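You operate a simulated robot arm through the tools that you are given. There is no shell and no other tool. Be economical: measure what you need, move in short steps, check, and stop when the job is done.

You run a simulated two-armed robot. Do the job below in one go: nothing can be reset, and whatever is moved stays where it is left.

TASK
Measure the silver spacer and slide it on to the stud of its size.
Fine: leave the caliper open.

It is judged by the outcome, as a careful person would: the job done as asked, and still so three seconds after it is handed in. It fails if anything else is knocked over, pushed out of place, dropped, spilled or broken.

THE ROBOT
Two 7-joint arms with fingered hands on one trunk, on a base that drives. Base frame: it is fixed to the floor where the robot stands at the start and does not move with it; the origin is under the middle of the robot, x ahead of it, y to its left, z up; the surface under the hand at the start is at about z = 0.769. Lengths are in m, angles in degrees, forces in N, time in s.
The left shoulder is at the start at [0.139, 0.17, 1.082], the right one opposite. With the tool pointing down near the work surface each hand reaches from about 0.42 to 0.84 m from the robot's upright axis, wherever it stands, measured 20 degrees to its own side. Places, roughly: caliper jaw [0.5, -0.2, 0.8]; gap between the caliper jaws [0.5, -0.1, 0.8]. Payload 4 kg a hand.
The TCP of each hand is the grasp point between the finger pads, 0.026 m short of the fingertips. In the tool frame z runs along the fingers and y along their closing line. Largest opening 0.132 m; the body of the gripper starts 0.073 m behind the TCP. The gripper is a hand of 4 fingers: y runs from the thumb to the fingers, the wrist lies at [0, 0, -0.224] in the tool frame, and closing takes about 1.5 s.
Orientation is that of the tool frame in the base frame, as a unit quaternion [x, y, z, w]. With the fingers straight down and closing along the base's y, the tool's x points along the base's -x, its y along +y and its z along -z.

THE INTERFACE
- The arms move only by the tool nudge_tool. It takes "left_commands", "right_commands" or both (then of equal length, played together; a hand with none holds still); each is a list of rows, each a list of 7 numbers: the closure in counts, from 0 (fully open) to 255 (shut), then the shift along the tool's x, y, z in m, then the turn, a rotation vector about the tool's x, y, z in rad. In form: [[hand, dx, dy, dz, wx, wy, wz], ...]. A call has 1 to 8 rows; each row is the pose to reach, as a shift and turn from the pose commanded when the call began, along the tool's axes at that moment. A row lasts 0.2 s, in which the tool goes at most 0.05 m and 8.6 degrees; a call with a longer step from one row to the next is refused whole, and so is a gripper value outside its range. Where a pose cannot be reached the arm comes as near as it can. A force on the tool above 40 N (or 10 N above the force at the start of the call, whichever is more), or a blocked arm, ends the call early, and 0.2 s more pass. Each finger travels about 0.108 m/s and halts on what it meets, pressing with about 33 N; the grip force reading is that of the motor and also rises with nothing between the fingers. The clock runs only during rows and for 0.2 s after the last one: add rows that repeat a pose to give the fingers time. It gives the time, the measured TCP pose, the force on the tool (base axes), the opening and the grip force at its end, in the units of the frame above (readings bear some noise), with the torque about the TCP (base axes, N m) and any sound that the robot's microphone picked up.
- Cameras (640 x 400 px; columns grow to the right, rows downward): "scene" is now at [0.2455, -0.021, 1.2435]; the picture's right is [-0.25, -0.97, 0.00], its down [-0.67, 0.18, -0.72] and it looks along [0.70, -0.18, -0.69] (base axes); focal length 261 px, centre (320, 200). "left" rides on the left gripper at [-0.073, 0.006, -0.094] in its tool frame; the picture's right is [-0.08, -1.00, 0.00], its down [0.79, -0.06, -0.62] and it looks along [0.61, -0.05, 0.79] (tool axes); focal length 230 px, centre (320, 200). "right" rides on the right gripper at [0.073, 0.006, -0.094] in its tool frame; the picture's right is [-0.08, 1.00, 0.00], its down [-0.78, -0.06, -0.62] and it looks along [-0.61, -0.05, 0.79] (tool axes); focal length 230 px, centre (320, 200). There is no depth. A picture from a camera that has moved, and an enlarged one, comes with that camera's place and axes in the base frame and with its lens.
- capture(camera): a new picture of that camera. No time passes.
- slide_trunk(by): slides the trunk up (or, below 0, down) by that many m; the arms and the scene camera ride with it, the base frame stays. It gives what a move gives, with no picture.
- base_move(legs): drives the robot by 1 to 6 legs, each [ahead, left, turn to the left] in m, m and degrees, along the robot's own axes; the way and the turn of a leg run together, so that a leg with both is an arc; at most 1.5 m and 180 degrees a leg. The arms and the cameras ride along, it lands a little off, and it stops where it bumps. It gives what a move gives.
- preshape(shape, hand): the hand has 4 fingers and takes this shape, open, in about a second: jaw (thumb against the fingers, like two jaws); tri (thumb and two fingers); tip (a fingertip pinch); poke (one finger out to press); point (the index stretched); flat (the hand flat); cup (the hand cupped); fist (a fist). The gripper value then closes the fingers along that shape, each until it touches; the sizes above hold for jaw. It gives what a move gives, with no picture.
- turn_head(pan, tilt): turns the head with the scene camera to pan (to the left, within 80 degrees either way) and tilt (down, from -29 to 69), counted from straight ahead of the robot. It gives what a move gives.
- inspect(camera, box): a new picture of the part [left, top, right, bottom] of that camera's present view, enlarged. No time passes.
- close_job(): hands the job in; it is judged then, once.

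Work in short steps. Places have to be worked out from the pictures, the camera data and where the tool is seen: move nearer, look again, correct. Check each grasp and each placing, and mend what went wrong. You have 120 turns and 92 pictures in all, those below and enlarged ones among them. Open the grippers and draw the arms clear of the work before you hand the job in, unless the task says otherwise; then end with one line.

The tools are called after "Call:" as name(argument=value, ...) on one line, values as JSON. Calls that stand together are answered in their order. nudge_tool: Moves the arms, as the interface text tells. Its arguments: {"type":"object","properties":{"left_commands":{"type":"array","items":{"type":"array","items":{"type":"number"}}},"right_commands":{"type":"array","items":{"type":"array","items":{"type":"number"}}}},"required":[]} The other tools are called the same way: slide_trunk (by) slides the trunk up or down; preshape (shape, hand) gives the hand a shape; base_move (legs) drives the base; turn_head (pan, tilt) turns the head that bears the scene camera; capture (camera) takes a picture; inspect (camera, box) takes an enlarged picture of a part of a camera's view; close_job () hands the job in.

At the start:

```text
t: 0.0
left_tool_pos: [0.5062, 0.057, 1.0492]
left_tool_rot: [0.0, 1.0, -0.001, 0.0]
left_wrist_force: [0.1, 0.0, 0.1]
left_wrist_torque: [-0.02, 0.0, 0.01]
left_finger_gap: 0.132
left_gripper_force: 0.0
left_shape: jaw
right_tool_pos: [0.5029, -0.3922, 1.0334]
right_tool_rot: [-0.001, 1.0, 0.0, 0.0]
right_wrist_force: [0.1, -0.5, -0.7]
right_wrist_torque: [0.0, 0.0, 0.02]
right_finger_gap: 0.1318
right_gripper_force: 0.0
right_shape: jaw
trunk travel left (down, up): [-0.1, 0.251]
robot x, y, heading: [0.0007, -0.0006, -0.2]
head pan, tilt: [-14.6, 43.9]
```

scene: 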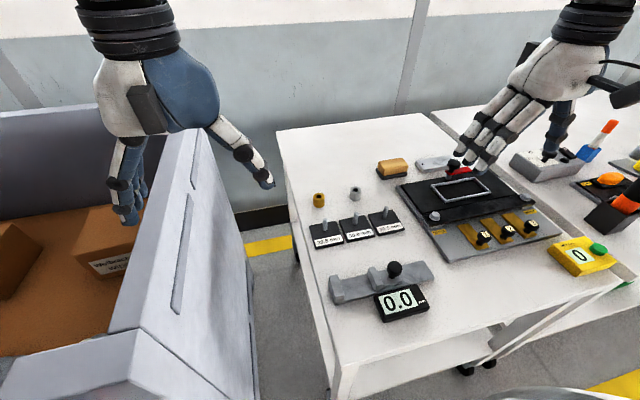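
right: 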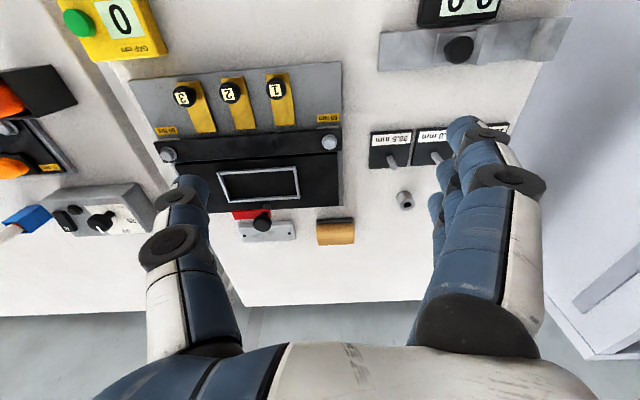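
left: 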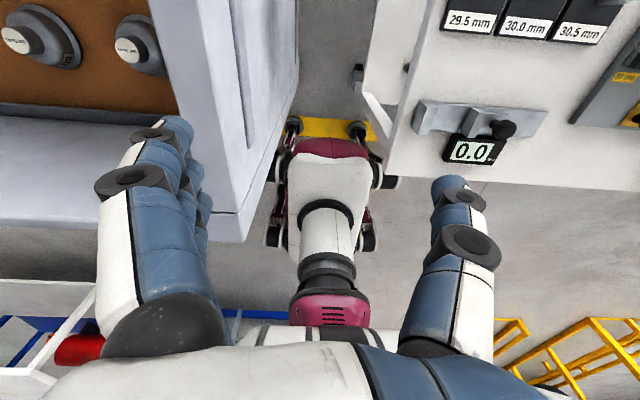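

I see the caliper (display 0.0), three studs and a brass and a silver spacer. I look closer at them.

Call:
inspect(camera="scene", box=[290, 170, 450, 330])

Call:
inspect(camera="right", box=[340, 0, 600, 240])

```text
2.50 times, centred on (370, 250) of scene
camera zoom: at [0.2455, -0.021, 1.2435], right [-0.25, -0.97, 0.0], down [-0.67, 0.18, -0.72], along [0.7, -0.18, -0.69], focal length 653 px, centre (195, 75)
```

zoom: 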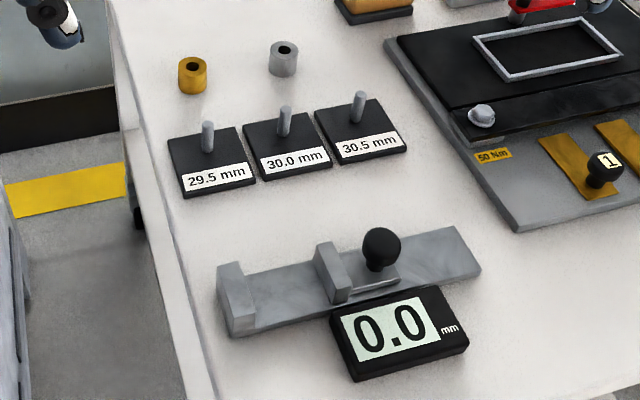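

```text
1.67 times, centred on (470, 120) of right
camera zoom: at [0.4302, -0.3878, 1.1265], right [0.08, 1.0, 0.0], down [0.78, -0.06, 0.62], along [0.61, -0.05, -0.79], focal length 384 px, centre (70, 333)
```

zoom: 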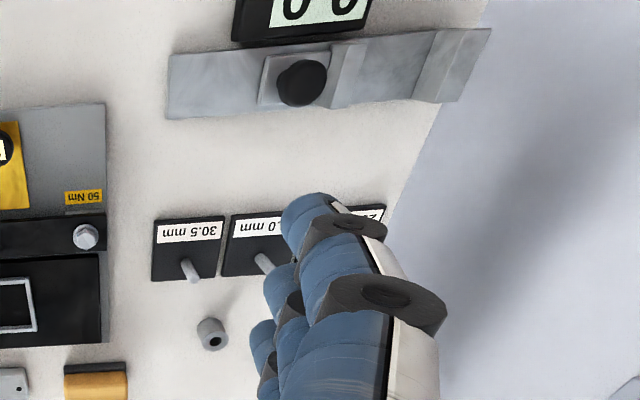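

Estimates: silver spacer (0.708,-0.238), studs at x≈0.614, y≈-0.131/-0.204/-0.279, caliper along y at x≈0.46. I enlarge the left view of the caliper and set the right hand to a tip pinch.

Call:
inspect(camera="left", box=[390, 0, 630, 180])

Call:
preshape(shape="tip", hand="right")

Call:
capture(camera="right")

Call:
capture(camera="scene")

```text
2.22 times, centred on (510, 90) of left
camera zoom: at [0.5793, 0.062, 1.142], right [0.08, -1.0, 0.0], down [-0.79, -0.06, 0.62], along [-0.61, -0.05, -0.79], focal length 511 px, centre (-102, 444)
```

zoom: 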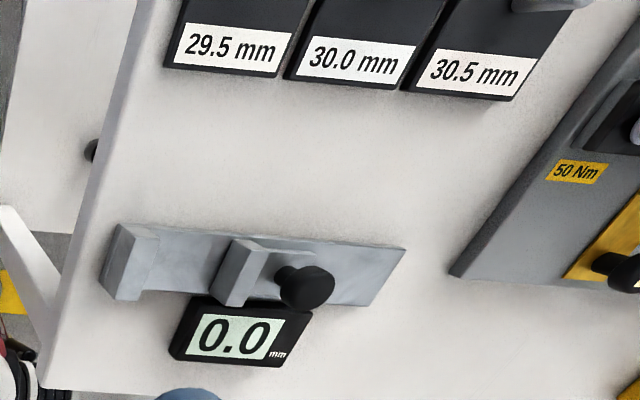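

```text
t: 0.9
left_tool_pos: [0.5057, 0.0559, 1.0506]
left_tool_rot: [0.0, 1.0, 0.0, 0.001]
left_wrist_force: [0.0, 0.0, -0.4]
left_wrist_torque: [-0.03, 0.0, 0.03]
left_finger_gap: 0.1322
left_gripper_force: 0.0
left_shape: jaw
right_tool_pos: [0.5016, -0.393, 1.0335]
right_tool_rot: [0.0, 1.0, 0.0, 0.0]
right_wrist_force: [0.2, -0.4, -0.2]
right_wrist_torque: [-0.03, -0.01, -0.05]
right_finger_gap: 0.1319
right_gripper_force: 0.0
right_shape: tip
trunk travel left (down, up): [-0.1, 0.251]
robot x, y, heading: [-0.002, 0.002, 0.0]
head pan, tilt: [-14.6, 43.9]
```

```text
85 pictures are left
camera right: at [0.4302, -0.3878, 1.1265], right [0.08, 1.0, 0.0], down [0.78, -0.06, 0.62], along [0.61, -0.05, -0.79], focal length 230 px, centre (320, 200)
```

right: 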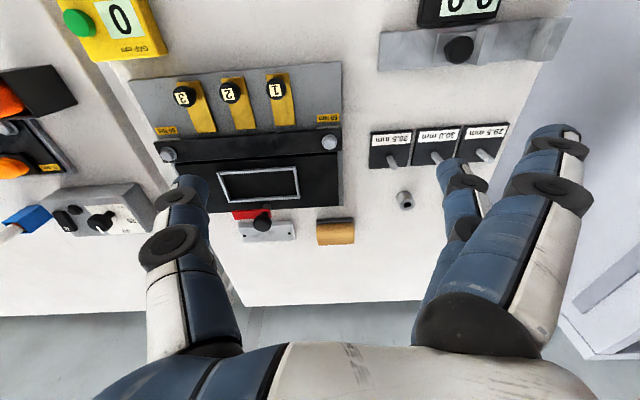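

```text
84 pictures are left
camera scene: at [0.2455, -0.021, 1.2435], right [-0.25, -0.97, 0.0], down [-0.67, 0.18, -0.72], along [0.7, -0.18, -0.69], focal length 261 px, centre (320, 200)
```

scene: 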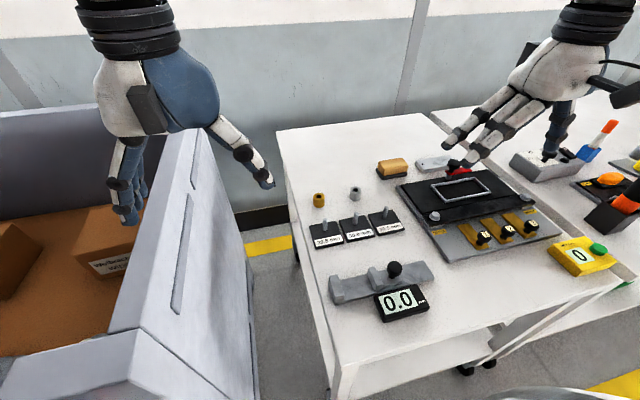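

The tip shape leaves other fingers splayed out low, so I go back to jaw. The jaw gap is about 0.053 m, so I will first slide the knob a little to widen it; I move above the knob to look.

Call:
preshape(shape="jaw", hand="right")

Call:
nudge_tool(right_commands=[[0, 0.005, 0.04, 0.02, 0, 0, 0], [0, 0.01, 0.08, 0.04, 0, 0, 0], [0, 0.016, 0.12, 0.06, 0, 0, 0], [0, 0.022, 0.16, 0.08, 0, 0, 0], [0, 0.025, 0.178, 0.1, 0, 0, 0], [0, 0.025, 0.178, 0.1, 0, 0, 0]])

Call:
capture(camera="right")

Call:
capture(camera="scene")

```text
t: 1.8
left_tool_pos: [0.5063, 0.056, 1.0502]
left_tool_rot: [0.0, 1.0, 0.0, 0.0]
left_wrist_force: [0.5, 0.0, 0.0]
left_wrist_torque: [-0.01, 0.02, -0.02]
left_finger_gap: 0.1317
left_gripper_force: 0.1
left_shape: jaw
right_tool_pos: [0.5012, -0.3918, 1.0323]
right_tool_rot: [0.0, 1.0, 0.0, 0.0]
right_wrist_force: [-0.7, 0.4, 0.3]
right_wrist_torque: [0.0, -0.01, 0.01]
right_finger_gap: 0.1318
right_gripper_force: 0.1
right_shape: jaw
trunk travel left (down, up): [-0.1, 0.251]
robot x, y, heading: [0.0023, 0.0024, 0.1]
head pan, tilt: [-14.6, 43.9]
```

```text
t: 3.2
left_tool_pos: [0.5062, 0.0556, 1.0499]
left_tool_rot: [0.0, 1.0, 0.0, 0.0]
left_wrist_force: [-0.5, -0.6, 0.1]
left_wrist_torque: [-0.02, 0.03, -0.02]
left_finger_gap: 0.132
left_gripper_force: 0.1
left_shape: jaw
right_tool_pos: [0.4767, -0.217, 0.9355]
right_tool_rot: [0.0, 1.0, 0.001, 0.0]
right_wrist_force: [0.1, 0.1, 0.3]
right_wrist_torque: [-0.05, -0.01, 0.02]
right_finger_gap: 0.1316
right_gripper_force: 0.1
right_shape: jaw
trunk travel left (down, up): [-0.1, 0.251]
robot x, y, heading: [-0.0009, -0.0016, 0.0]
head pan, tilt: [-14.6, 43.9]
```

```text
83 pictures are left
camera right: at [0.4041, -0.2119, 1.0278], right [0.08, 1.0, 0.0], down [0.78, -0.06, 0.62], along [0.61, -0.05, -0.79], focal length 230 px, centre (320, 200)
```

right: 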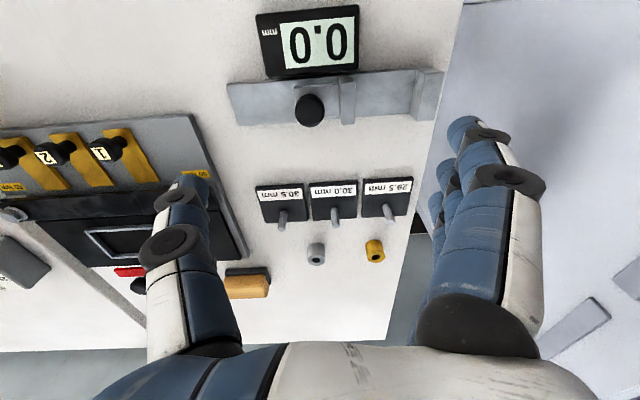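

```text
82 pictures are left
camera scene: at [0.2453, -0.0211, 1.2436], right [-0.25, -0.97, 0.0], down [-0.67, 0.18, -0.72], along [0.7, -0.18, -0.69], focal length 261 px, centre (320, 200)
```

scene: 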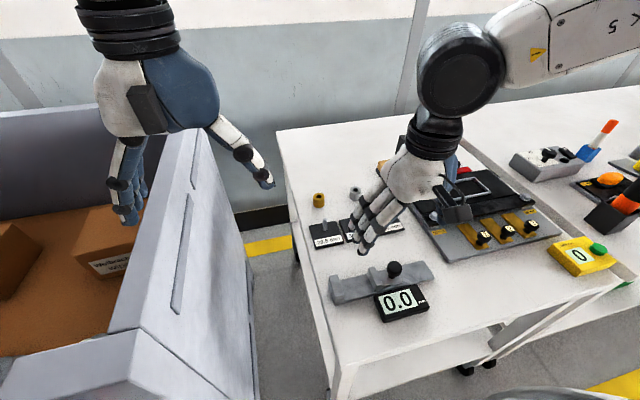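

The knob is at about (0.469,-0.227,0.80). I enlarge the caliper to judge the jaw height.

Call:
inspect(camera="right", box=[220, 0, 460, 150])

Call:
inspect(camera="scene", box=[320, 240, 450, 330])

```text
2.67 times, centred on (340, 75) of right
camera zoom: at [0.4041, -0.2119, 1.0278], right [0.08, 1.0, 0.0], down [0.78, -0.06, 0.62], along [0.61, -0.05, -0.79], focal length 614 px, centre (267, 533)
```

zoom: 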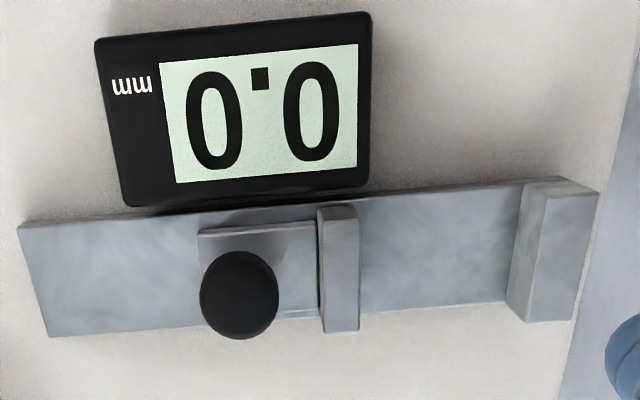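

```text
4.44 times, centred on (385, 285) of scene
camera zoom: at [0.2453, -0.0211, 1.2436], right [-0.25, -0.97, 0.0], down [-0.67, 0.18, -0.72], along [0.7, -0.18, -0.69], focal length 1160 px, centre (31, -178)
```

zoom: 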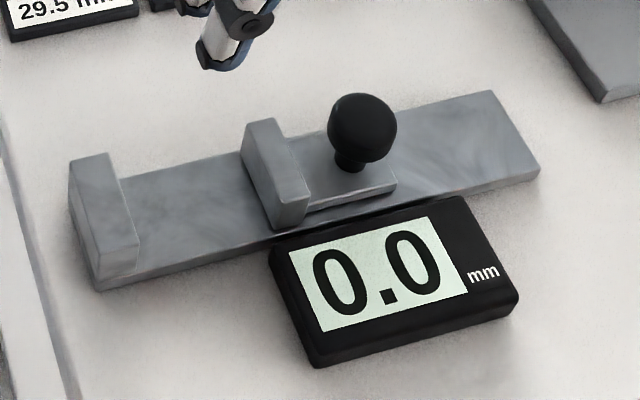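

Knob centre ≈(0.471,-0.228,0.80), jaw tops slightly lower. I half close the hand and come down to straddle the knob, first to z≈0.85.

Call:
nudge_tool(right_commands=[[60, 0.003, -0.006, 0.02, 0, 0, 0], [120, 0.006, -0.011, 0.045, 0, 0, 0], [120, 0.006, -0.011, 0.07, 0, 0, 0], [120, 0.006, -0.011, 0.085, 0, 0, 0], [120, 0.006, -0.011, 0.085, 0, 0, 0]])

Call:
capture(camera="right")

Call:
inspect(camera="scene", box=[300, 180, 500, 330])

```text
t: 4.4
left_tool_pos: [0.5064, 0.0563, 1.0499]
left_tool_rot: [0.0, 1.0, -0.001, 0.001]
left_wrist_force: [0.0, -0.2, -0.1]
left_wrist_torque: [-0.03, -0.03, 0.02]
left_finger_gap: 0.132
left_gripper_force: 0.1
left_shape: jaw
right_tool_pos: [0.4699, -0.2263, 0.8477]
right_tool_rot: [0.0, 1.0, 0.0, 0.0]
right_wrist_force: [0.0, 0.2, -0.3]
right_wrist_torque: [-0.01, 0.04, 0.0]
right_finger_gap: 0.0708
right_gripper_force: 0.0
right_shape: jaw
trunk travel left (down, up): [-0.1, 0.251]
robot x, y, heading: [-0.0, 0.0015, 0.1]
head pan, tilt: [-14.6, 43.9]
```

```text
79 pictures are left
camera right: at [0.3974, -0.2217, 0.9412], right [0.08, 1.0, 0.0], down [0.78, -0.06, 0.62], along [0.61, -0.05, -0.79], focal length 230 px, centre (320, 200)
```

right: 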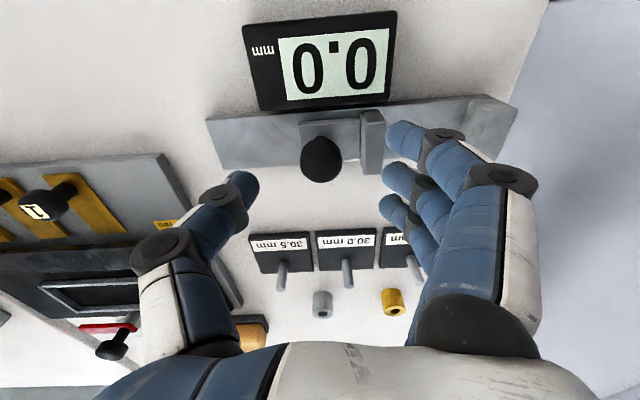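

```text
2.67 times, centred on (400, 255) of scene
camera zoom: at [0.2454, -0.021, 1.2435], right [-0.25, -0.97, 0.0], down [-0.67, 0.18, -0.72], along [0.7, -0.18, -0.69], focal length 696 px, centre (107, 53)
```

zoom: 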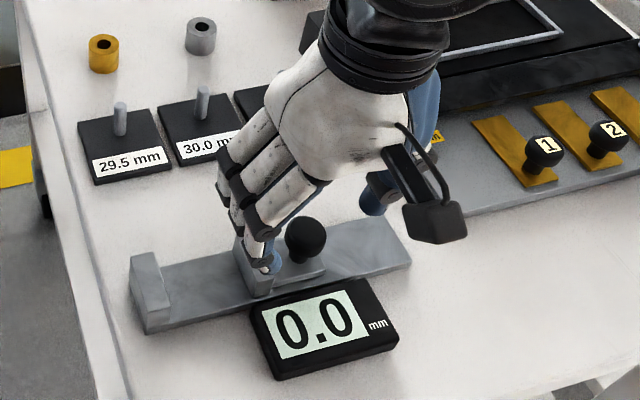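

Finger tips are over the moving jaw, so I open to about 0.1 m and shift +y so the three fingers come down in the gap, thumb beyond the knob; then lower to tips ≈0.796.

Call:
nudge_tool(right_commands=[[62, 0, 0.008, 0, 0, 0, 0], [62, 0, 0.016, 0, 0, 0, 0], [62, 0, 0.016, 0, 0, 0, 0], [62, 0, 0.016, 0.01, 0, 0, 0], [62, 0, 0.016, 0.018, 0, 0, 0], [62, 0, 0.016, 0.025, 0, 0, 0]])

Call:
capture(camera="right")

Call:
inspect(camera="scene", box=[300, 180, 500, 330])

```text
t: 5.8
left_tool_pos: [0.5067, 0.0566, 1.0492]
left_tool_rot: [0.0, 1.0, 0.001, 0.0]
left_wrist_force: [-0.6, 0.0, -0.3]
left_wrist_torque: [0.03, 0.0, -0.03]
left_finger_gap: 0.132
left_gripper_force: 0.1
left_shape: jaw
right_tool_pos: [0.4703, -0.2075, 0.8222]
right_tool_rot: [0.0, 1.0, 0.0, -0.001]
right_wrist_force: [0.5, -0.7, -0.3]
right_wrist_torque: [-0.01, 0.0, 0.04]
right_finger_gap: 0.0999
right_gripper_force: 0.0
right_shape: jaw
trunk travel left (down, up): [-0.1, 0.251]
robot x, y, heading: [0.001, 0.0003, -0.3]
head pan, tilt: [-14.6, 43.9]
```

```text
77 pictures are left
camera right: at [0.3986, -0.2035, 0.9158], right [0.08, 1.0, 0.0], down [0.78, -0.06, 0.62], along [0.61, -0.05, -0.79], focal length 230 px, centre (320, 200)
```

right: 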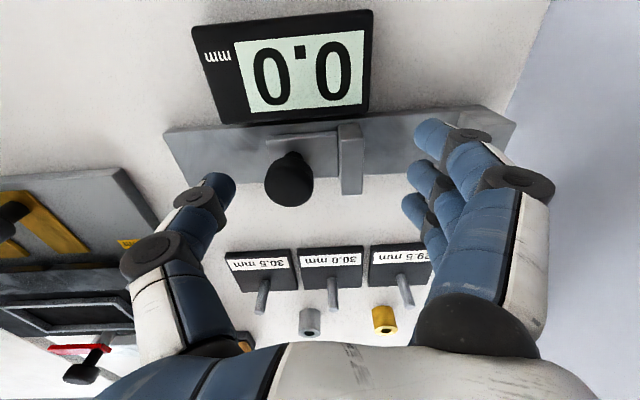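

```text
2.67 times, centred on (400, 255) of scene
camera zoom: at [0.2457, -0.0209, 1.2434], right [-0.25, -0.97, 0.0], down [-0.67, 0.17, -0.72], along [0.7, -0.18, -0.69], focal length 696 px, centre (107, 53)
```

zoom: 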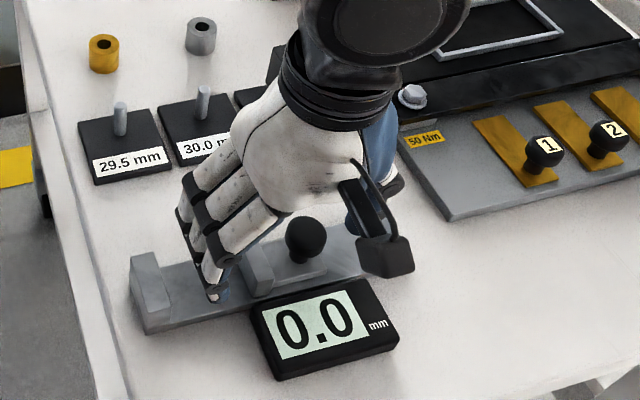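

The fingers are in the gap, nothing touched. I push -y 0.05 m to widen the gap.

Call:
nudge_tool(right_commands=[[62, 0, -0.01, 0, 0, 0, 0], [62, 0, -0.02, 0, 0, 0, 0], [62, 0, -0.028, 0, 0, 0, 0], [62, 0, -0.036, 0, 0, 0, 0], [62, 0, -0.044, 0, 0, 0, 0], [62, 0, -0.052, 0, 0, 0, 0], [62, 0, -0.052, 0, 0, 0, 0]])

Call:
capture(camera="right")

```text
t: 7.4
left_tool_pos: [0.5045, 0.0569, 1.0486]
left_tool_rot: [0.0, 1.0, -0.001, -0.001]
left_wrist_force: [-0.2, -0.2, 0.7]
left_wrist_torque: [0.01, 0.02, 0.03]
left_finger_gap: 0.1318
left_gripper_force: 0.0
left_shape: jaw
right_tool_pos: [0.4725, -0.2611, 0.8233]
right_tool_rot: [0.0, 1.0, -0.001, 0.0]
right_wrist_force: [0.4, -0.1, -0.7]
right_wrist_torque: [0.02, 0.0, -0.01]
right_finger_gap: 0.1001
right_gripper_force: 0.0
right_shape: jaw
trunk travel left (down, up): [-0.1, 0.251]
robot x, y, heading: [-0.0034, 0.0023, -0.2]
head pan, tilt: [-14.6, 43.9]
```

```text
75 pictures are left
camera right: at [0.3993, -0.2568, 0.9166], right [0.08, 1.0, 0.0], down [0.78, -0.06, 0.62], along [0.61, -0.05, -0.79], focal length 230 px, centre (320, 200)
```

right: 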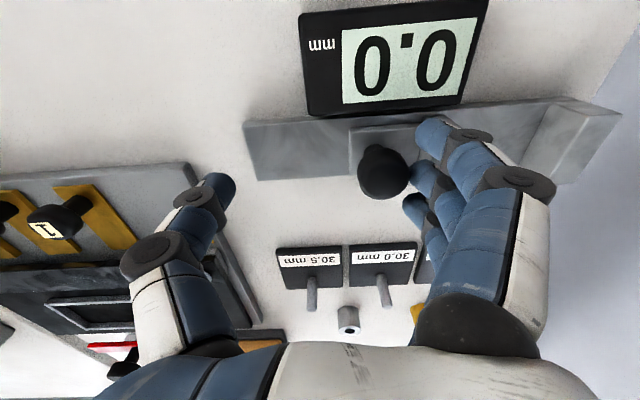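

The fingers passed over the jaw and are now at the knob. I keep pushing -y so they move the knob.

Call:
nudge_tool(right_commands=[[62, 0, -0.006, 0, 0, 0, 0], [62, 0, -0.012, 0, 0, 0, 0], [62, 0, -0.018, 0, 0, 0, 0], [62, 0, -0.024, 0, 0, 0, 0], [62, 0, -0.03, 0, 0, 0, 0], [62, 0, -0.036, 0, 0, 0, 0], [62, 0, -0.036, 0, 0, 0, 0]])

Call:
capture(camera="right")

```text
t: 9.0
left_tool_pos: [0.5039, 0.0565, 1.0498]
left_tool_rot: [0.0, 1.0, -0.001, 0.001]
left_wrist_force: [-0.4, -0.8, 0.4]
left_wrist_torque: [-0.01, 0.02, 0.01]
left_finger_gap: 0.1322
left_gripper_force: 0.1
left_shape: jaw
right_tool_pos: [0.4728, -0.2961, 0.8256]
right_tool_rot: [0.0, 1.0, 0.0, 0.002]
right_wrist_force: [3.0, 11.8, 6.4]
right_wrist_torque: [0.71, -0.02, -0.28]
right_finger_gap: 0.1032
right_gripper_force: 0.1
right_shape: jaw
trunk travel left (down, up): [-0.1, 0.251]
robot x, y, heading: [0.0004, 0.0034, -0.1]
head pan, tilt: [-14.6, 43.9]
```

```text
74 pictures are left
camera right: at [0.4002, -0.2917, 0.9187], right [0.08, 1.0, 0.0], down [0.78, -0.06, 0.62], along [0.62, -0.05, -0.79], focal length 230 px, centre (320, 200)
```

right: 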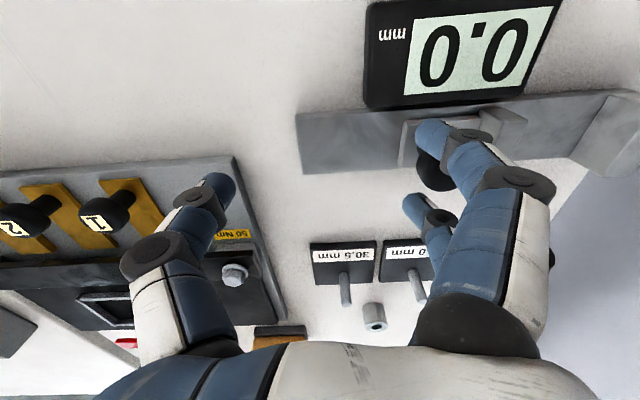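

Force rose to 12 N and the jaw has not moved: it is probably at its open stop. I back off and check that the caliper did not shift.

Call:
nudge_tool(right_commands=[[62, 0, 0.015, 0, 0, 0, 0], [62, 0, 0.03, 0, 0, 0, 0], [62, 0, 0.03, -0.04, 0, 0, 0], [62, 0, 0.03, -0.08, 0, 0, 0], [62, 0, 0.03, -0.12, 0, 0, 0]])

Call:
inspect(camera="scene", box=[320, 240, 450, 330])

Call:
capture(camera="right")

```text
t: 10.2
left_tool_pos: [0.5051, 0.0552, 1.0496]
left_tool_rot: [-0.001, 1.0, -0.001, 0.001]
left_wrist_force: [0.8, -0.9, 0.8]
left_wrist_torque: [0.02, -0.01, -0.03]
left_finger_gap: 0.1318
left_gripper_force: 0.1
left_shape: jaw
right_tool_pos: [0.4724, -0.2684, 0.946]
right_tool_rot: [0.0, 1.0, 0.0, 0.001]
right_wrist_force: [0.5, 0.8, 0.4]
right_wrist_torque: [-0.02, -0.01, -0.01]
right_finger_gap: 0.1
right_gripper_force: 0.1
right_shape: jaw
trunk travel left (down, up): [-0.1, 0.251]
robot x, y, heading: [-0.0028, -0.0006, -0.2]
head pan, tilt: [-14.6, 43.9]
```

```text
4.44 times, centred on (385, 285) of scene
camera zoom: at [0.2448, -0.0207, 1.2437], right [-0.25, -0.97, 0.0], down [-0.67, 0.17, -0.72], along [0.7, -0.18, -0.69], focal length 1160 px, centre (31, -178)
```

zoom: 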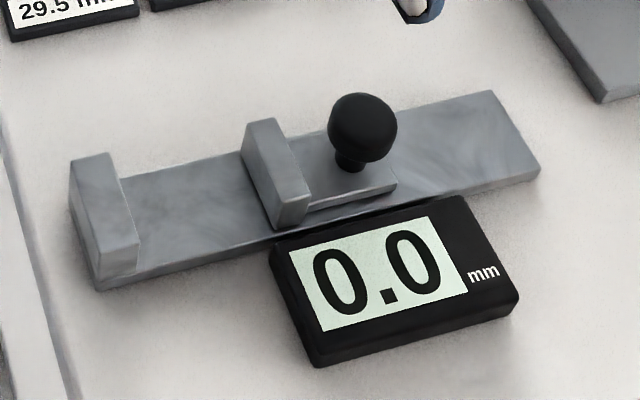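

```text
72 pictures are left
camera right: at [0.3995, -0.2635, 1.0376], right [0.08, 1.0, 0.0], down [0.78, -0.06, 0.62], along [0.62, -0.05, -0.79], focal length 230 px, centre (320, 200)
```

right: 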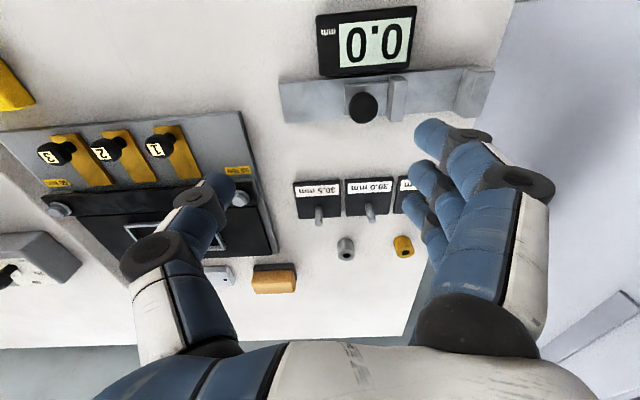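

Caliper is unmoved and simply fully open (gap ≈0.05). I'll grip the spacer by its top ~10 mm so fingertips stay above the jaws. Now over the silver spacer.

Call:
nudge_tool(right_commands=[[62, -0.045, 0.005, 0, 0, 0, 0], [62, -0.09, 0.01, 0, 0, 0, 0], [62, -0.135, 0.015, 0, 0, 0, 0], [62, -0.18, 0.02, 0.01, 0, 0, 0], [62, -0.22, 0.026, 0.03, 0, 0, 0], [62, -0.235, 0.026, 0.05, 0, 0, 0], [62, -0.235, 0.026, 0.06, 0, 0, 0], [62, -0.235, 0.026, 0.06, 0, 0, 0]])

Call:
capture(camera="right")

Call:
inspect(camera="scene", box=[290, 140, 450, 260])

```text
t: 12.0
left_tool_pos: [0.5055, 0.056, 1.0503]
left_tool_rot: [0.001, 1.0, 0.0, 0.0]
left_wrist_force: [0.2, -0.3, -0.1]
left_wrist_torque: [-0.01, -0.01, -0.01]
left_finger_gap: 0.132
left_gripper_force: 0.0
left_shape: jaw
right_tool_pos: [0.709, -0.2414, 0.8818]
right_tool_rot: [0.0, 1.0, 0.0, 0.0]
right_wrist_force: [-0.2, 0.5, -0.2]
right_wrist_torque: [-0.06, -0.01, 0.0]
right_finger_gap: 0.0999
right_gripper_force: 0.1
right_shape: jaw
trunk travel left (down, up): [-0.1, 0.251]
robot x, y, heading: [-0.002, -0.0002, -0.3]
head pan, tilt: [-14.6, 43.9]
```

```text
71 pictures are left
camera right: at [0.6363, -0.2363, 0.9753], right [0.08, 1.0, 0.0], down [0.78, -0.06, 0.62], along [0.61, -0.05, -0.79], focal length 230 px, centre (320, 200)
```

right: 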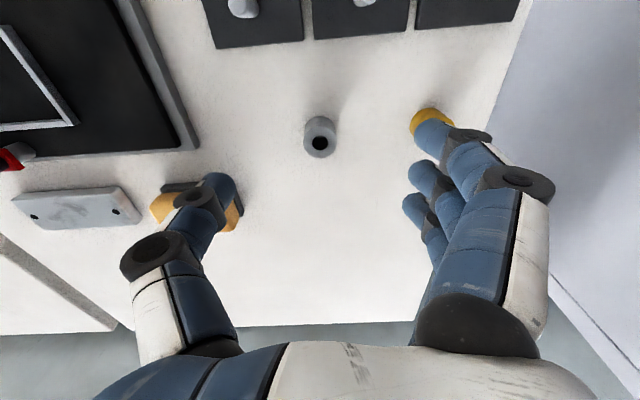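

```text
3.33 times, centred on (370, 200) of scene
camera zoom: at [0.2454, -0.021, 1.2435], right [-0.25, -0.97, 0.0], down [-0.67, 0.18, -0.72], along [0.7, -0.18, -0.69], focal length 870 px, centre (153, 200)
```

zoom: 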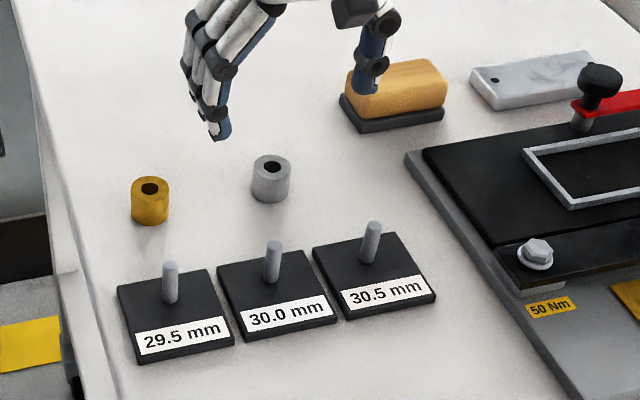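

Fingers are clear of the gold spacer. I narrow to ~0.07 opening and come down to just above the spacer to compare alignment.

Call:
nudge_tool(right_commands=[[120, -0.003, 0, 0.0, 0, 0, 0], [120, -0.003, 0, 0.02, 0, 0, 0], [120, -0.003, 0, 0.035, 0, 0, 0], [120, -0.003, 0, 0.042, 0, 0, 0], [120, -0.003, 0, 0.042, 0, 0, 0]])

Call:
capture(camera="right")

Call:
inspect(camera="scene", box=[290, 140, 450, 260])

```text
t: 13.2
left_tool_pos: [0.5058, 0.0558, 1.049]
left_tool_rot: [0.0, 1.0, 0.0, 0.0]
left_wrist_force: [0.6, 0.6, -0.3]
left_wrist_torque: [-0.01, -0.01, -0.02]
left_finger_gap: 0.132
left_gripper_force: 0.1
left_shape: jaw
right_tool_pos: [0.7093, -0.2398, 0.8401]
right_tool_rot: [0.0, 1.0, 0.0, 0.0]
right_wrist_force: [0.2, -0.3, 0.2]
right_wrist_torque: [-0.02, -0.01, 0.0]
right_finger_gap: 0.0706
right_gripper_force: 0.1
right_shape: jaw
trunk travel left (down, up): [-0.1, 0.251]
robot x, y, heading: [0.002, 0.0006, 0.1]
head pan, tilt: [-14.6, 43.9]
```

```text
69 pictures are left
camera right: at [0.6375, -0.2364, 0.935], right [0.08, 1.0, 0.0], down [0.78, -0.06, 0.62], along [0.62, -0.05, -0.79], focal length 230 px, centre (320, 200)
```

right: 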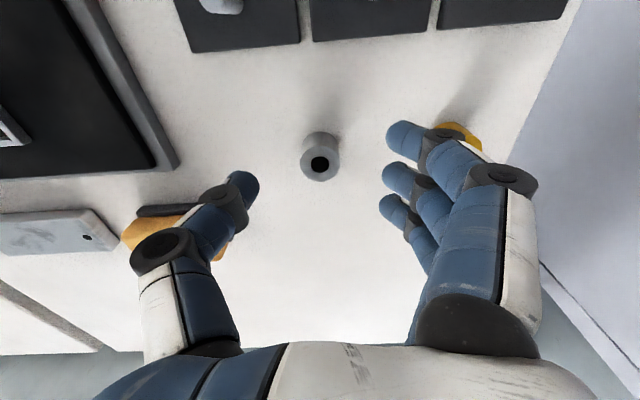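

```text
3.33 times, centred on (370, 200) of scene
camera zoom: at [0.2454, -0.021, 1.2435], right [-0.25, -0.97, 0.0], down [-0.67, 0.18, -0.72], along [0.7, -0.18, -0.69], focal length 870 px, centre (153, 200)
```

zoom: 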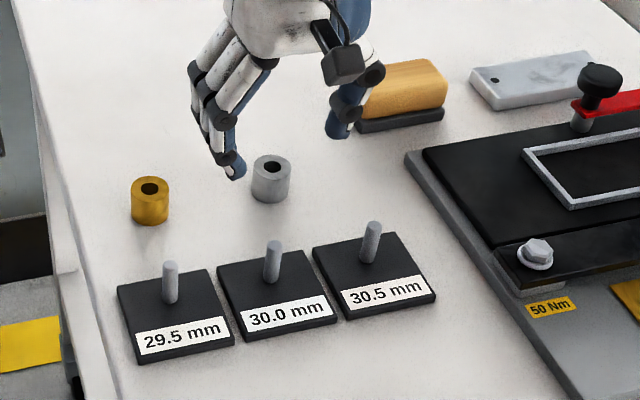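

Columns match; the spacer is at x≈0.712. I shift +3 mm in x, lower so the tips overlap the top ~10 mm, then close.

Call:
nudge_tool(right_commands=[[120, -0.003, -0.001, 0.012, 0, 0, 0], [120, -0.003, -0.001, 0.026, 0, 0, 0], [120, -0.003, -0.001, 0.026, 0, 0, 0]])

Call:
inspect(camera="right", box=[200, 80, 440, 240])

Call:
inspect(camera="scene", box=[320, 140, 430, 220])

```text
t: 14.0
left_tool_pos: [0.5054, 0.0555, 1.0497]
left_tool_rot: [0.0, 1.0, 0.001, 0.001]
left_wrist_force: [-0.3, 0.1, -0.3]
left_wrist_torque: [0.03, -0.02, 0.02]
left_finger_gap: 0.1324
left_gripper_force: 0.0
left_shape: jaw
right_tool_pos: [0.7132, -0.2403, 0.8161]
right_tool_rot: [0.0, 1.0, 0.0, -0.001]
right_wrist_force: [-0.5, 0.9, 0.2]
right_wrist_torque: [-0.03, -0.02, -0.02]
right_finger_gap: 0.0708
right_gripper_force: 0.1
right_shape: jaw
trunk travel left (down, up): [-0.1, 0.251]
robot x, y, heading: [0.0004, 0.0006, -0.1]
head pan, tilt: [-14.6, 43.9]
```

```text
2.50 times, centred on (320, 160) of right
camera zoom: at [0.6408, -0.2359, 0.9093], right [0.08, 1.0, 0.0], down [0.78, -0.06, 0.62], along [0.62, -0.05, -0.79], focal length 575 px, centre (320, 300)
```

zoom: 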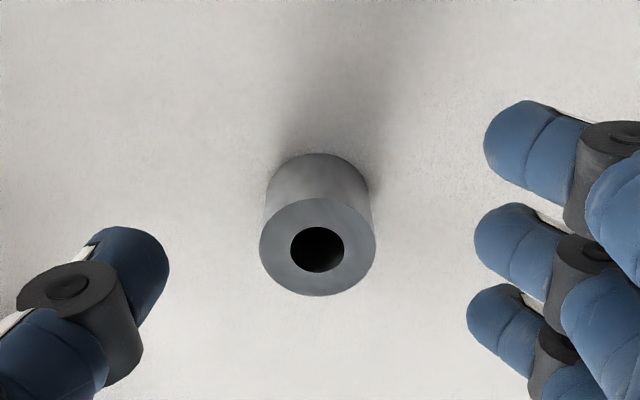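

```text
5.00 times, centred on (375, 180) of scene
camera zoom: at [0.2453, -0.021, 1.2436], right [-0.25, -0.97, 0.0], down [-0.67, 0.18, -0.72], along [0.7, -0.18, -0.69], focal length 1306 px, centre (45, 300)
```

zoom: 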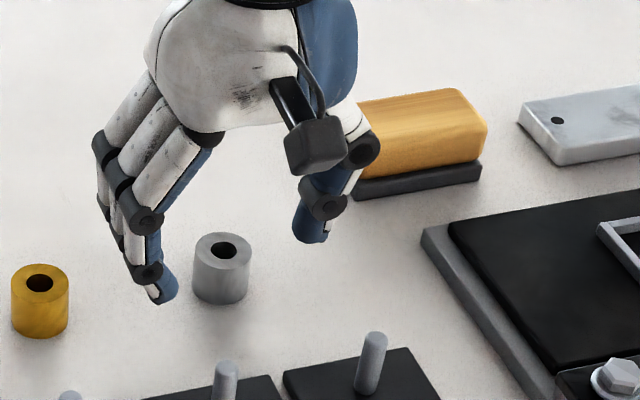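

Well centred on the middle finger. Lower 3 mm and close.

Call:
nudge_tool(right_commands=[[140, 0, 0, 0.003, 0, 0, 0], [170, 0, 0, 0.003, 0, 0, 0], [200, 0, 0, 0.003, 0, 0, 0], [225, 0, 0, 0.003, 0, 0, 0], [255, 0, 0, 0.003, 0, 0, 0], [255, 0, 0, 0.003, 0, 0, 0], [255, 0, 0, 0.003, 0, 0, 0]])

Call:
inspect(camera="right", box=[200, 80, 440, 240])

Call:
inspect(camera="scene", box=[320, 140, 430, 220])

```text
t: 15.6
left_tool_pos: [0.5044, 0.0563, 1.0495]
left_tool_rot: [0.0, 1.0, 0.0, 0.001]
left_wrist_force: [0.5, 0.1, -1.0]
left_wrist_torque: [-0.02, 0.03, -0.01]
left_finger_gap: 0.1319
left_gripper_force: 0.0
left_shape: jaw
right_tool_pos: [0.7126, -0.2415, 0.8143]
right_tool_rot: [0.0, 1.0, 0.0, 0.0]
right_wrist_force: [-0.3, -1.6, 4.9]
right_wrist_torque: [-0.01, -0.09, -0.02]
right_finger_gap: 0.0
right_gripper_force: 33.3
right_shape: jaw
trunk travel left (down, up): [-0.1, 0.251]
robot x, y, heading: [-0.0011, 0.002, -0.1]
head pan, tilt: [-14.6, 43.9]
```

```text
2.50 times, centred on (320, 160) of right
camera zoom: at [0.6399, -0.2363, 0.9068], right [0.08, 1.0, 0.0], down [0.78, -0.06, 0.62], along [0.62, -0.05, -0.79], focal length 575 px, centre (320, 300)
```

zoom: 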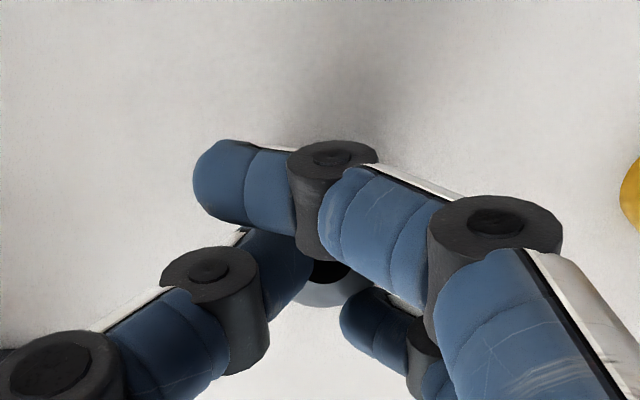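

```text
5.00 times, centred on (375, 180) of scene
camera zoom: at [0.2449, -0.021, 1.2437], right [-0.25, -0.97, 0.0], down [-0.67, 0.18, -0.72], along [0.7, -0.18, -0.69], focal length 1306 px, centre (45, 300)
```

zoom: 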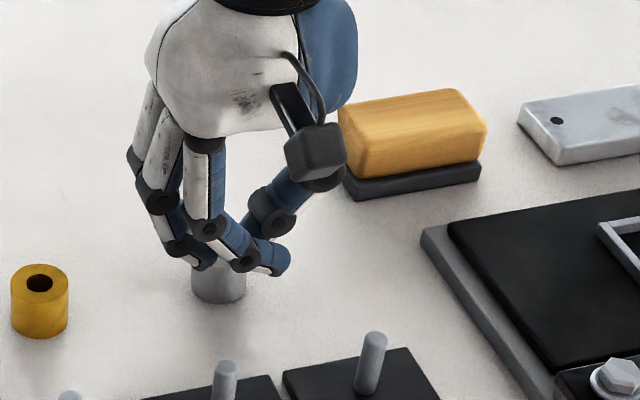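

The fingers curl near the top edge; I can't tell if it is held. I test with a 6 mm lift.

Call:
nudge_tool(right_commands=[[255, 0, 0, -0.003, 0, 0, 0], [255, 0, 0, -0.006, 0, 0, 0], [255, 0, 0, -0.006, 0, 0, 0]])

Call:
inspect(camera="scene", box=[330, 160, 400, 210])

```text
t: 16.4
left_tool_pos: [0.5049, 0.0564, 1.0491]
left_tool_rot: [-0.001, 1.0, 0.0, 0.0]
left_wrist_force: [-0.1, -0.3, 0.2]
left_wrist_torque: [-0.01, 0.02, -0.02]
left_finger_gap: 0.1319
left_gripper_force: 0.0
left_shape: jaw
right_tool_pos: [0.7117, -0.2426, 0.8175]
right_tool_rot: [0.0, 1.0, 0.0, 0.0]
right_wrist_force: [-0.1, -0.8, -0.4]
right_wrist_torque: [-0.02, 0.02, 0.0]
right_finger_gap: 0.0001
right_gripper_force: 33.5
right_shape: jaw
trunk travel left (down, up): [-0.1, 0.251]
robot x, y, heading: [-0.0002, 0.0013, 0.1]
head pan, tilt: [-14.6, 43.9]
```

```text
8.00 times, centred on (365, 185) of scene
camera zoom: at [0.2457, -0.021, 1.2434], right [-0.25, -0.97, 0.0], down [-0.67, 0.18, -0.72], along [0.7, -0.18, -0.69], focal length 2089 px, centre (-40, 320)
```

zoom: 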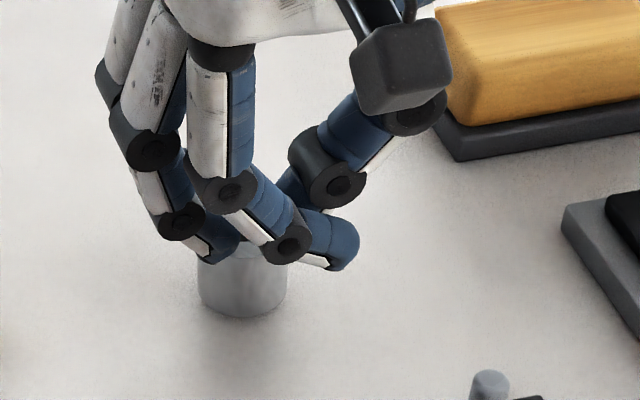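

Not gripped: the fingers only sit on top. I open, rise, and try the tip shape to see its geometry when partly closed.

Call:
nudge_tool(right_commands=[[200, 0, 0, 0, 0, 0, 0], [140, 0, 0, 0, 0, 0, 0], [100, 0, 0, 0, 0, 0, 0], [100, 0, 0, -0.03, 0, 0, 0], [100, 0, 0, -0.07, 0, 0, 0], [62, 0, 0, -0.1, 0, 0, 0]])

Call:
preshape(shape="tip", hand="right")

Call:
nudge_tool(right_commands=[[80, 0, 0, 0, 0, 0, 0], [140, 0, 0, 0, 0, 0, 0], [180, 0, 0, 0, 0, 0, 0], [180, 0, 0, 0, 0, 0, 0], [180, 0, 0, 0, 0, 0, 0]])

Call:
capture(camera="right")

Call:
inspect(camera="scene", box=[290, 80, 450, 200])

```text
t: 17.8
left_tool_pos: [0.5063, 0.0562, 1.0516]
left_tool_rot: [0.0, 1.0, 0.0, 0.0]
left_wrist_force: [0.2, 0.0, 0.4]
left_wrist_torque: [-0.01, -0.04, -0.03]
left_finger_gap: 0.1318
left_gripper_force: 0.1
left_shape: jaw
right_tool_pos: [0.7114, -0.2406, 0.9175]
right_tool_rot: [-0.001, 1.0, 0.0, -0.001]
right_wrist_force: [-0.4, 0.7, -0.2]
right_wrist_torque: [0.0, 0.01, 0.01]
right_finger_gap: 0.0997
right_gripper_force: 0.0
right_shape: jaw
trunk travel left (down, up): [-0.1, 0.251]
robot x, y, heading: [-0.0026, 0.0028, -0.1]
head pan, tilt: [-14.6, 43.9]
```

```text
t: 18.7
left_tool_pos: [0.5074, 0.0561, 1.0496]
left_tool_rot: [0.0, 1.0, 0.0, -0.001]
left_wrist_force: [0.2, 0.3, 0.4]
left_wrist_torque: [-0.02, -0.01, -0.03]
left_finger_gap: 0.1319
left_gripper_force: 0.0
left_shape: jaw
right_tool_pos: [0.7126, -0.2408, 0.917]
right_tool_rot: [0.0, 1.0, -0.001, 0.001]
right_wrist_force: [0.2, 0.3, 0.1]
right_wrist_torque: [0.01, 0.0, 0.02]
right_finger_gap: 0.1318
right_gripper_force: 0.0
right_shape: tip
trunk travel left (down, up): [-0.1, 0.251]
robot x, y, heading: [-0.0008, 0.0005, 0.2]
head pan, tilt: [-14.6, 43.9]
```

```text
t: 19.9
left_tool_pos: [0.5054, 0.0558, 1.0499]
left_tool_rot: [0.001, 1.0, 0.001, 0.0]
left_wrist_force: [-0.9, 0.3, 0.1]
left_wrist_torque: [-0.02, 0.0, 0.02]
left_finger_gap: 0.1318
left_gripper_force: 0.0
left_shape: jaw
right_tool_pos: [0.7117, -0.2393, 0.9169]
right_tool_rot: [0.0, 1.0, 0.0, -0.001]
right_wrist_force: [-0.5, -0.4, -0.5]
right_wrist_torque: [-0.03, 0.0, 0.0]
right_finger_gap: 0.0393
right_gripper_force: 0.0
right_shape: tip
trunk travel left (down, up): [-0.1, 0.251]
robot x, y, heading: [0.0009, 0.0021, 0.1]
head pan, tilt: [-14.6, 43.9]
```

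```text
62 pictures are left
camera right: at [0.6397, -0.2356, 1.0107], right [0.08, 1.0, 0.0], down [0.78, -0.06, 0.62], along [0.61, -0.05, -0.79], focal length 230 px, centre (320, 200)
```

right: 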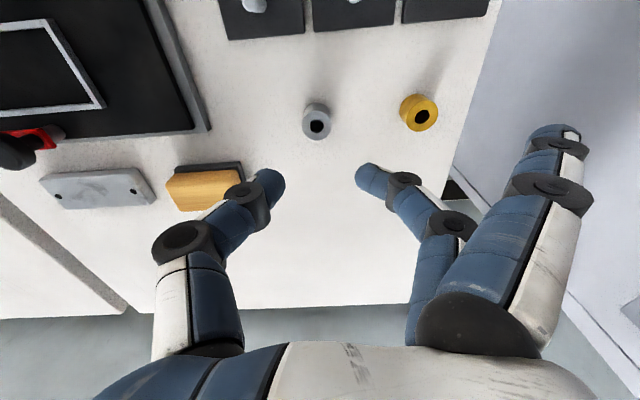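

```text
3.33 times, centred on (370, 140) of scene
camera zoom: at [0.2455, -0.021, 1.2435], right [-0.25, -0.97, 0.0], down [-0.67, 0.18, -0.72], along [0.7, -0.18, -0.69], focal length 870 px, centre (153, 400)
```

zoom: 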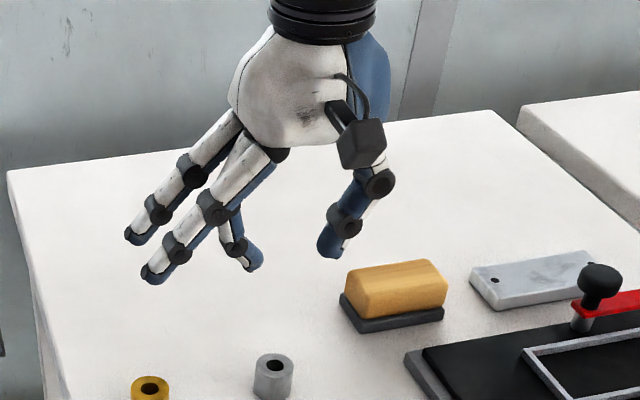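

In tip shape the middle finger and thumb pinch, the spares staying out at +0.113 m along tool y. For picking I want closing along x with fingers away from the robot, so I turn +90° about tool z.

Call:
nudge_tool(right_commands=[[120, 0, 0, 0, 0, 0, 0.14], [120, 0, 0, 0, 0, 0, 0.28], [120, 0, 0, 0, 0, 0, 0.42], [120, 0, 0, 0, 0, 0, 0.56], [120, 0, 0, 0, 0, 0, 0.7], [120, 0, 0, 0, 0, 0, 0.84]])

Call:
nudge_tool(right_commands=[[120, 0, 0, 0, 0, 0, 0.14], [120, 0, 0, 0, 0, 0, 0.28], [120, 0, 0, 0, 0, 0, 0.42], [120, 0, 0, 0, 0, 0, 0.56], [120, 0, 0, 0, 0, 0, 0.7], [120, 0, 0, 0, 0, 0, 0.7308], [120, 0, 0, 0, 0, 0, 0.7308]])

Call:
capture(camera="right")

Call:
capture(camera="scene")

```text
t: 21.3
left_tool_pos: [0.5061, 0.0556, 1.0502]
left_tool_rot: [0.0, 1.0, 0.0, 0.0]
left_wrist_force: [0.1, 0.2, 0.7]
left_wrist_torque: [0.01, 0.0, 0.02]
left_finger_gap: 0.1317
left_gripper_force: 0.1
left_shape: jaw
right_tool_pos: [0.7124, -0.2412, 0.9189]
right_tool_rot: [0.408, 0.913, 0.0, -0.001]
right_wrist_force: [-0.2, 0.8, 0.0]
right_wrist_torque: [-0.01, -0.03, 0.02]
right_finger_gap: 0.0689
right_gripper_force: 0.0
right_shape: tip
trunk travel left (down, up): [-0.1, 0.251]
robot x, y, heading: [0.0003, 0.0009, -0.1]
head pan, tilt: [-14.6, 43.9]
```

```text
t: 22.9
left_tool_pos: [0.5073, 0.0558, 1.0496]
left_tool_rot: [0.0, 1.0, 0.0, 0.0]
left_wrist_force: [-0.2, -0.1, -0.4]
left_wrist_torque: [0.03, 0.03, 0.03]
left_finger_gap: 0.1317
left_gripper_force: 0.1
left_shape: jaw
right_tool_pos: [0.7175, -0.2536, 0.9169]
right_tool_rot: [0.605, 0.796, 0.0, -0.001]
right_wrist_force: [0.0, 0.1, -0.3]
right_wrist_torque: [-0.01, 0.01, 0.01]
right_finger_gap: 0.069
right_gripper_force: 0.0
right_shape: tip
right hand out of reach, approached as far as the arm can: row 4, 5, 6, 7
trunk travel left (down, up): [-0.1, 0.251]
robot x, y, heading: [0.0012, -0.0024, 0.3]
head pan, tilt: [-14.6, 43.9]
```

```text
60 pictures are left
camera right: at [0.7036, -0.1835, 1.0117], right [0.98, 0.19, 0.0], down [0.15, -0.77, 0.61], along [0.12, -0.6, -0.79], focal length 230 px, centre (320, 200)
```

right: 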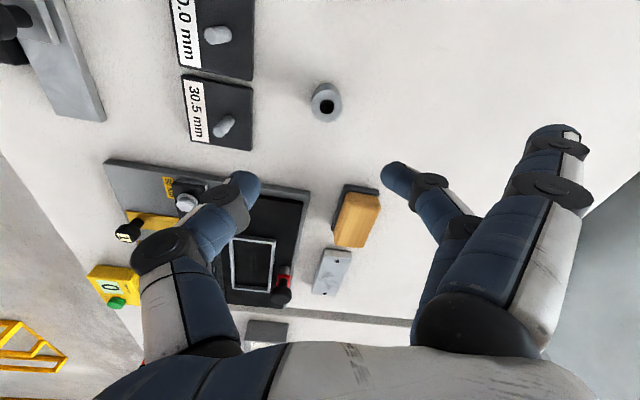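

```text
59 pictures are left
camera scene: at [0.2454, -0.021, 1.2435], right [-0.25, -0.97, 0.0], down [-0.67, 0.18, -0.72], along [0.7, -0.18, -0.69], focal length 261 px, centre (320, 200)
```

scene: 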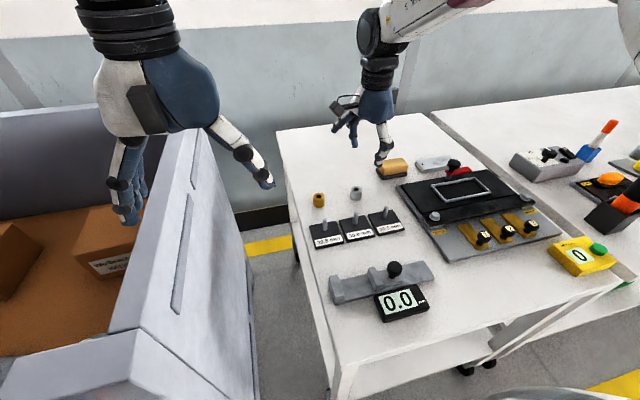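

Wrist limit at about 75° yaw — still good. I back off slightly and re-read the pose.

Call:
nudge_tool(right_commands=[[100, 0, 0, 0, 0, 0, -0.12], [100, 0, 0, 0, 0, 0, -0.24], [100, 0, 0, 0, 0, 0, -0.34], [100, 0, 0, 0, 0, 0, -0.34]])

Call:
capture(camera="right")

```text
t: 23.9
left_tool_pos: [0.5067, 0.055, 1.0503]
left_tool_rot: [0.0, 1.0, 0.0, 0.0]
left_wrist_force: [0.1, 0.5, -0.8]
left_wrist_torque: [-0.03, 0.01, 0.02]
left_finger_gap: 0.132
left_gripper_force: 0.1
left_shape: jaw
right_tool_pos: [0.7165, -0.2544, 0.917]
right_tool_rot: [0.461, 0.888, 0.0, -0.001]
right_wrist_force: [-0.1, -0.1, -0.3]
right_wrist_torque: [-0.02, 0.02, -0.01]
right_finger_gap: 0.0798
right_gripper_force: 0.1
right_shape: tip
trunk travel left (down, up): [-0.1, 0.251]
robot x, y, heading: [0.004, -0.003, 0.2]
head pan, tilt: [-14.6, 43.9]
```

```text
58 pictures are left
camera right: at [0.6806, -0.1923, 1.0114], right [0.86, 0.51, 0.0], down [0.4, -0.68, 0.61], along [0.31, -0.53, -0.79], focal length 230 px, centre (320, 200)
```

right: 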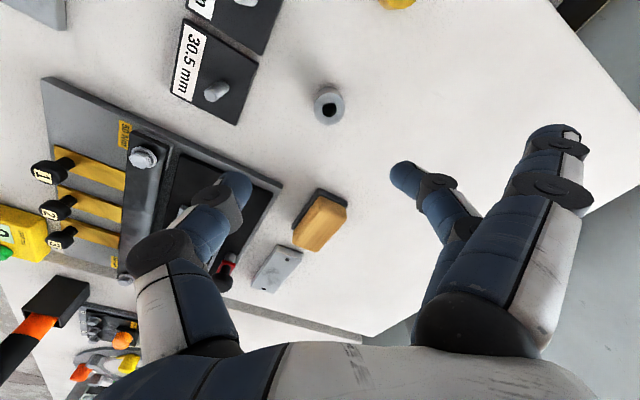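

Yaw is now 55°, fine. I align over the spacer (~0.713,-0.239) and come down to z≈0.85.

Call:
nudge_tool(right_commands=[[100, 0.008, 0.003, 0.02, 0, 0, 0], [100, 0.0146, 0.006, 0.045, 0, 0, 0], [110, 0.0146, 0.006, 0.065, 0, 0, 0], [110, 0.0146, 0.006, 0.065, 0, 0, 0]])

Call:
inspect(camera="right", box=[200, 80, 440, 240])

Call:
inspect(camera="scene", box=[310, 120, 430, 210])

```text
t: 24.9
left_tool_pos: [0.5062, 0.0559, 1.0495]
left_tool_rot: [0.0, 1.0, 0.0, 0.0]
left_wrist_force: [0.4, 0.0, 0.1]
left_wrist_torque: [-0.01, 0.0, -0.01]
left_finger_gap: 0.1319
left_gripper_force: 0.0
left_shape: jaw
right_tool_pos: [0.7156, -0.2382, 0.8521]
right_tool_rot: [0.461, 0.887, 0.001, -0.001]
right_wrist_force: [-0.6, 0.0, -0.8]
right_wrist_torque: [-0.01, 0.0, -0.02]
right_finger_gap: 0.0759
right_gripper_force: 0.2
right_shape: tip
trunk travel left (down, up): [-0.1, 0.251]
robot x, y, heading: [0.0013, 0.0019, -0.0]
head pan, tilt: [-14.6, 43.9]
```

```text
2.50 times, centred on (320, 160) of right
camera zoom: at [0.6786, -0.1767, 0.9459], right [0.86, 0.51, 0.0], down [0.4, -0.68, 0.61], along [0.31, -0.53, -0.79], focal length 575 px, centre (320, 300)
```

zoom: 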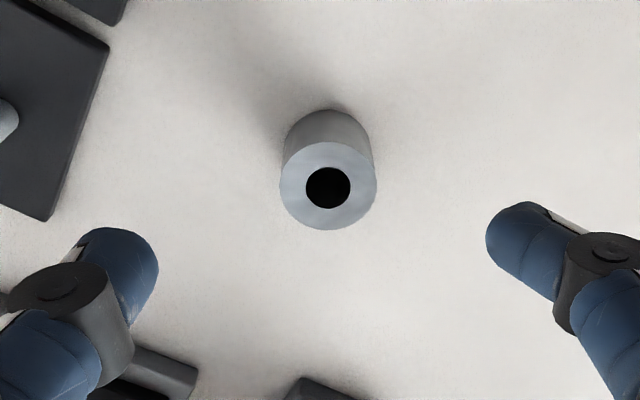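

```text
4.44 times, centred on (370, 165) of scene
camera zoom: at [0.2451, -0.0209, 1.2436], right [-0.25, -0.97, 0.0], down [-0.67, 0.17, -0.72], along [0.7, -0.18, -0.69], focal length 1160 px, centre (98, 356)
```

zoom: 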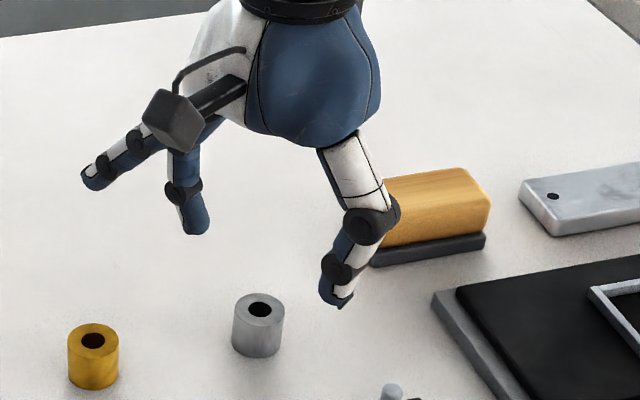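

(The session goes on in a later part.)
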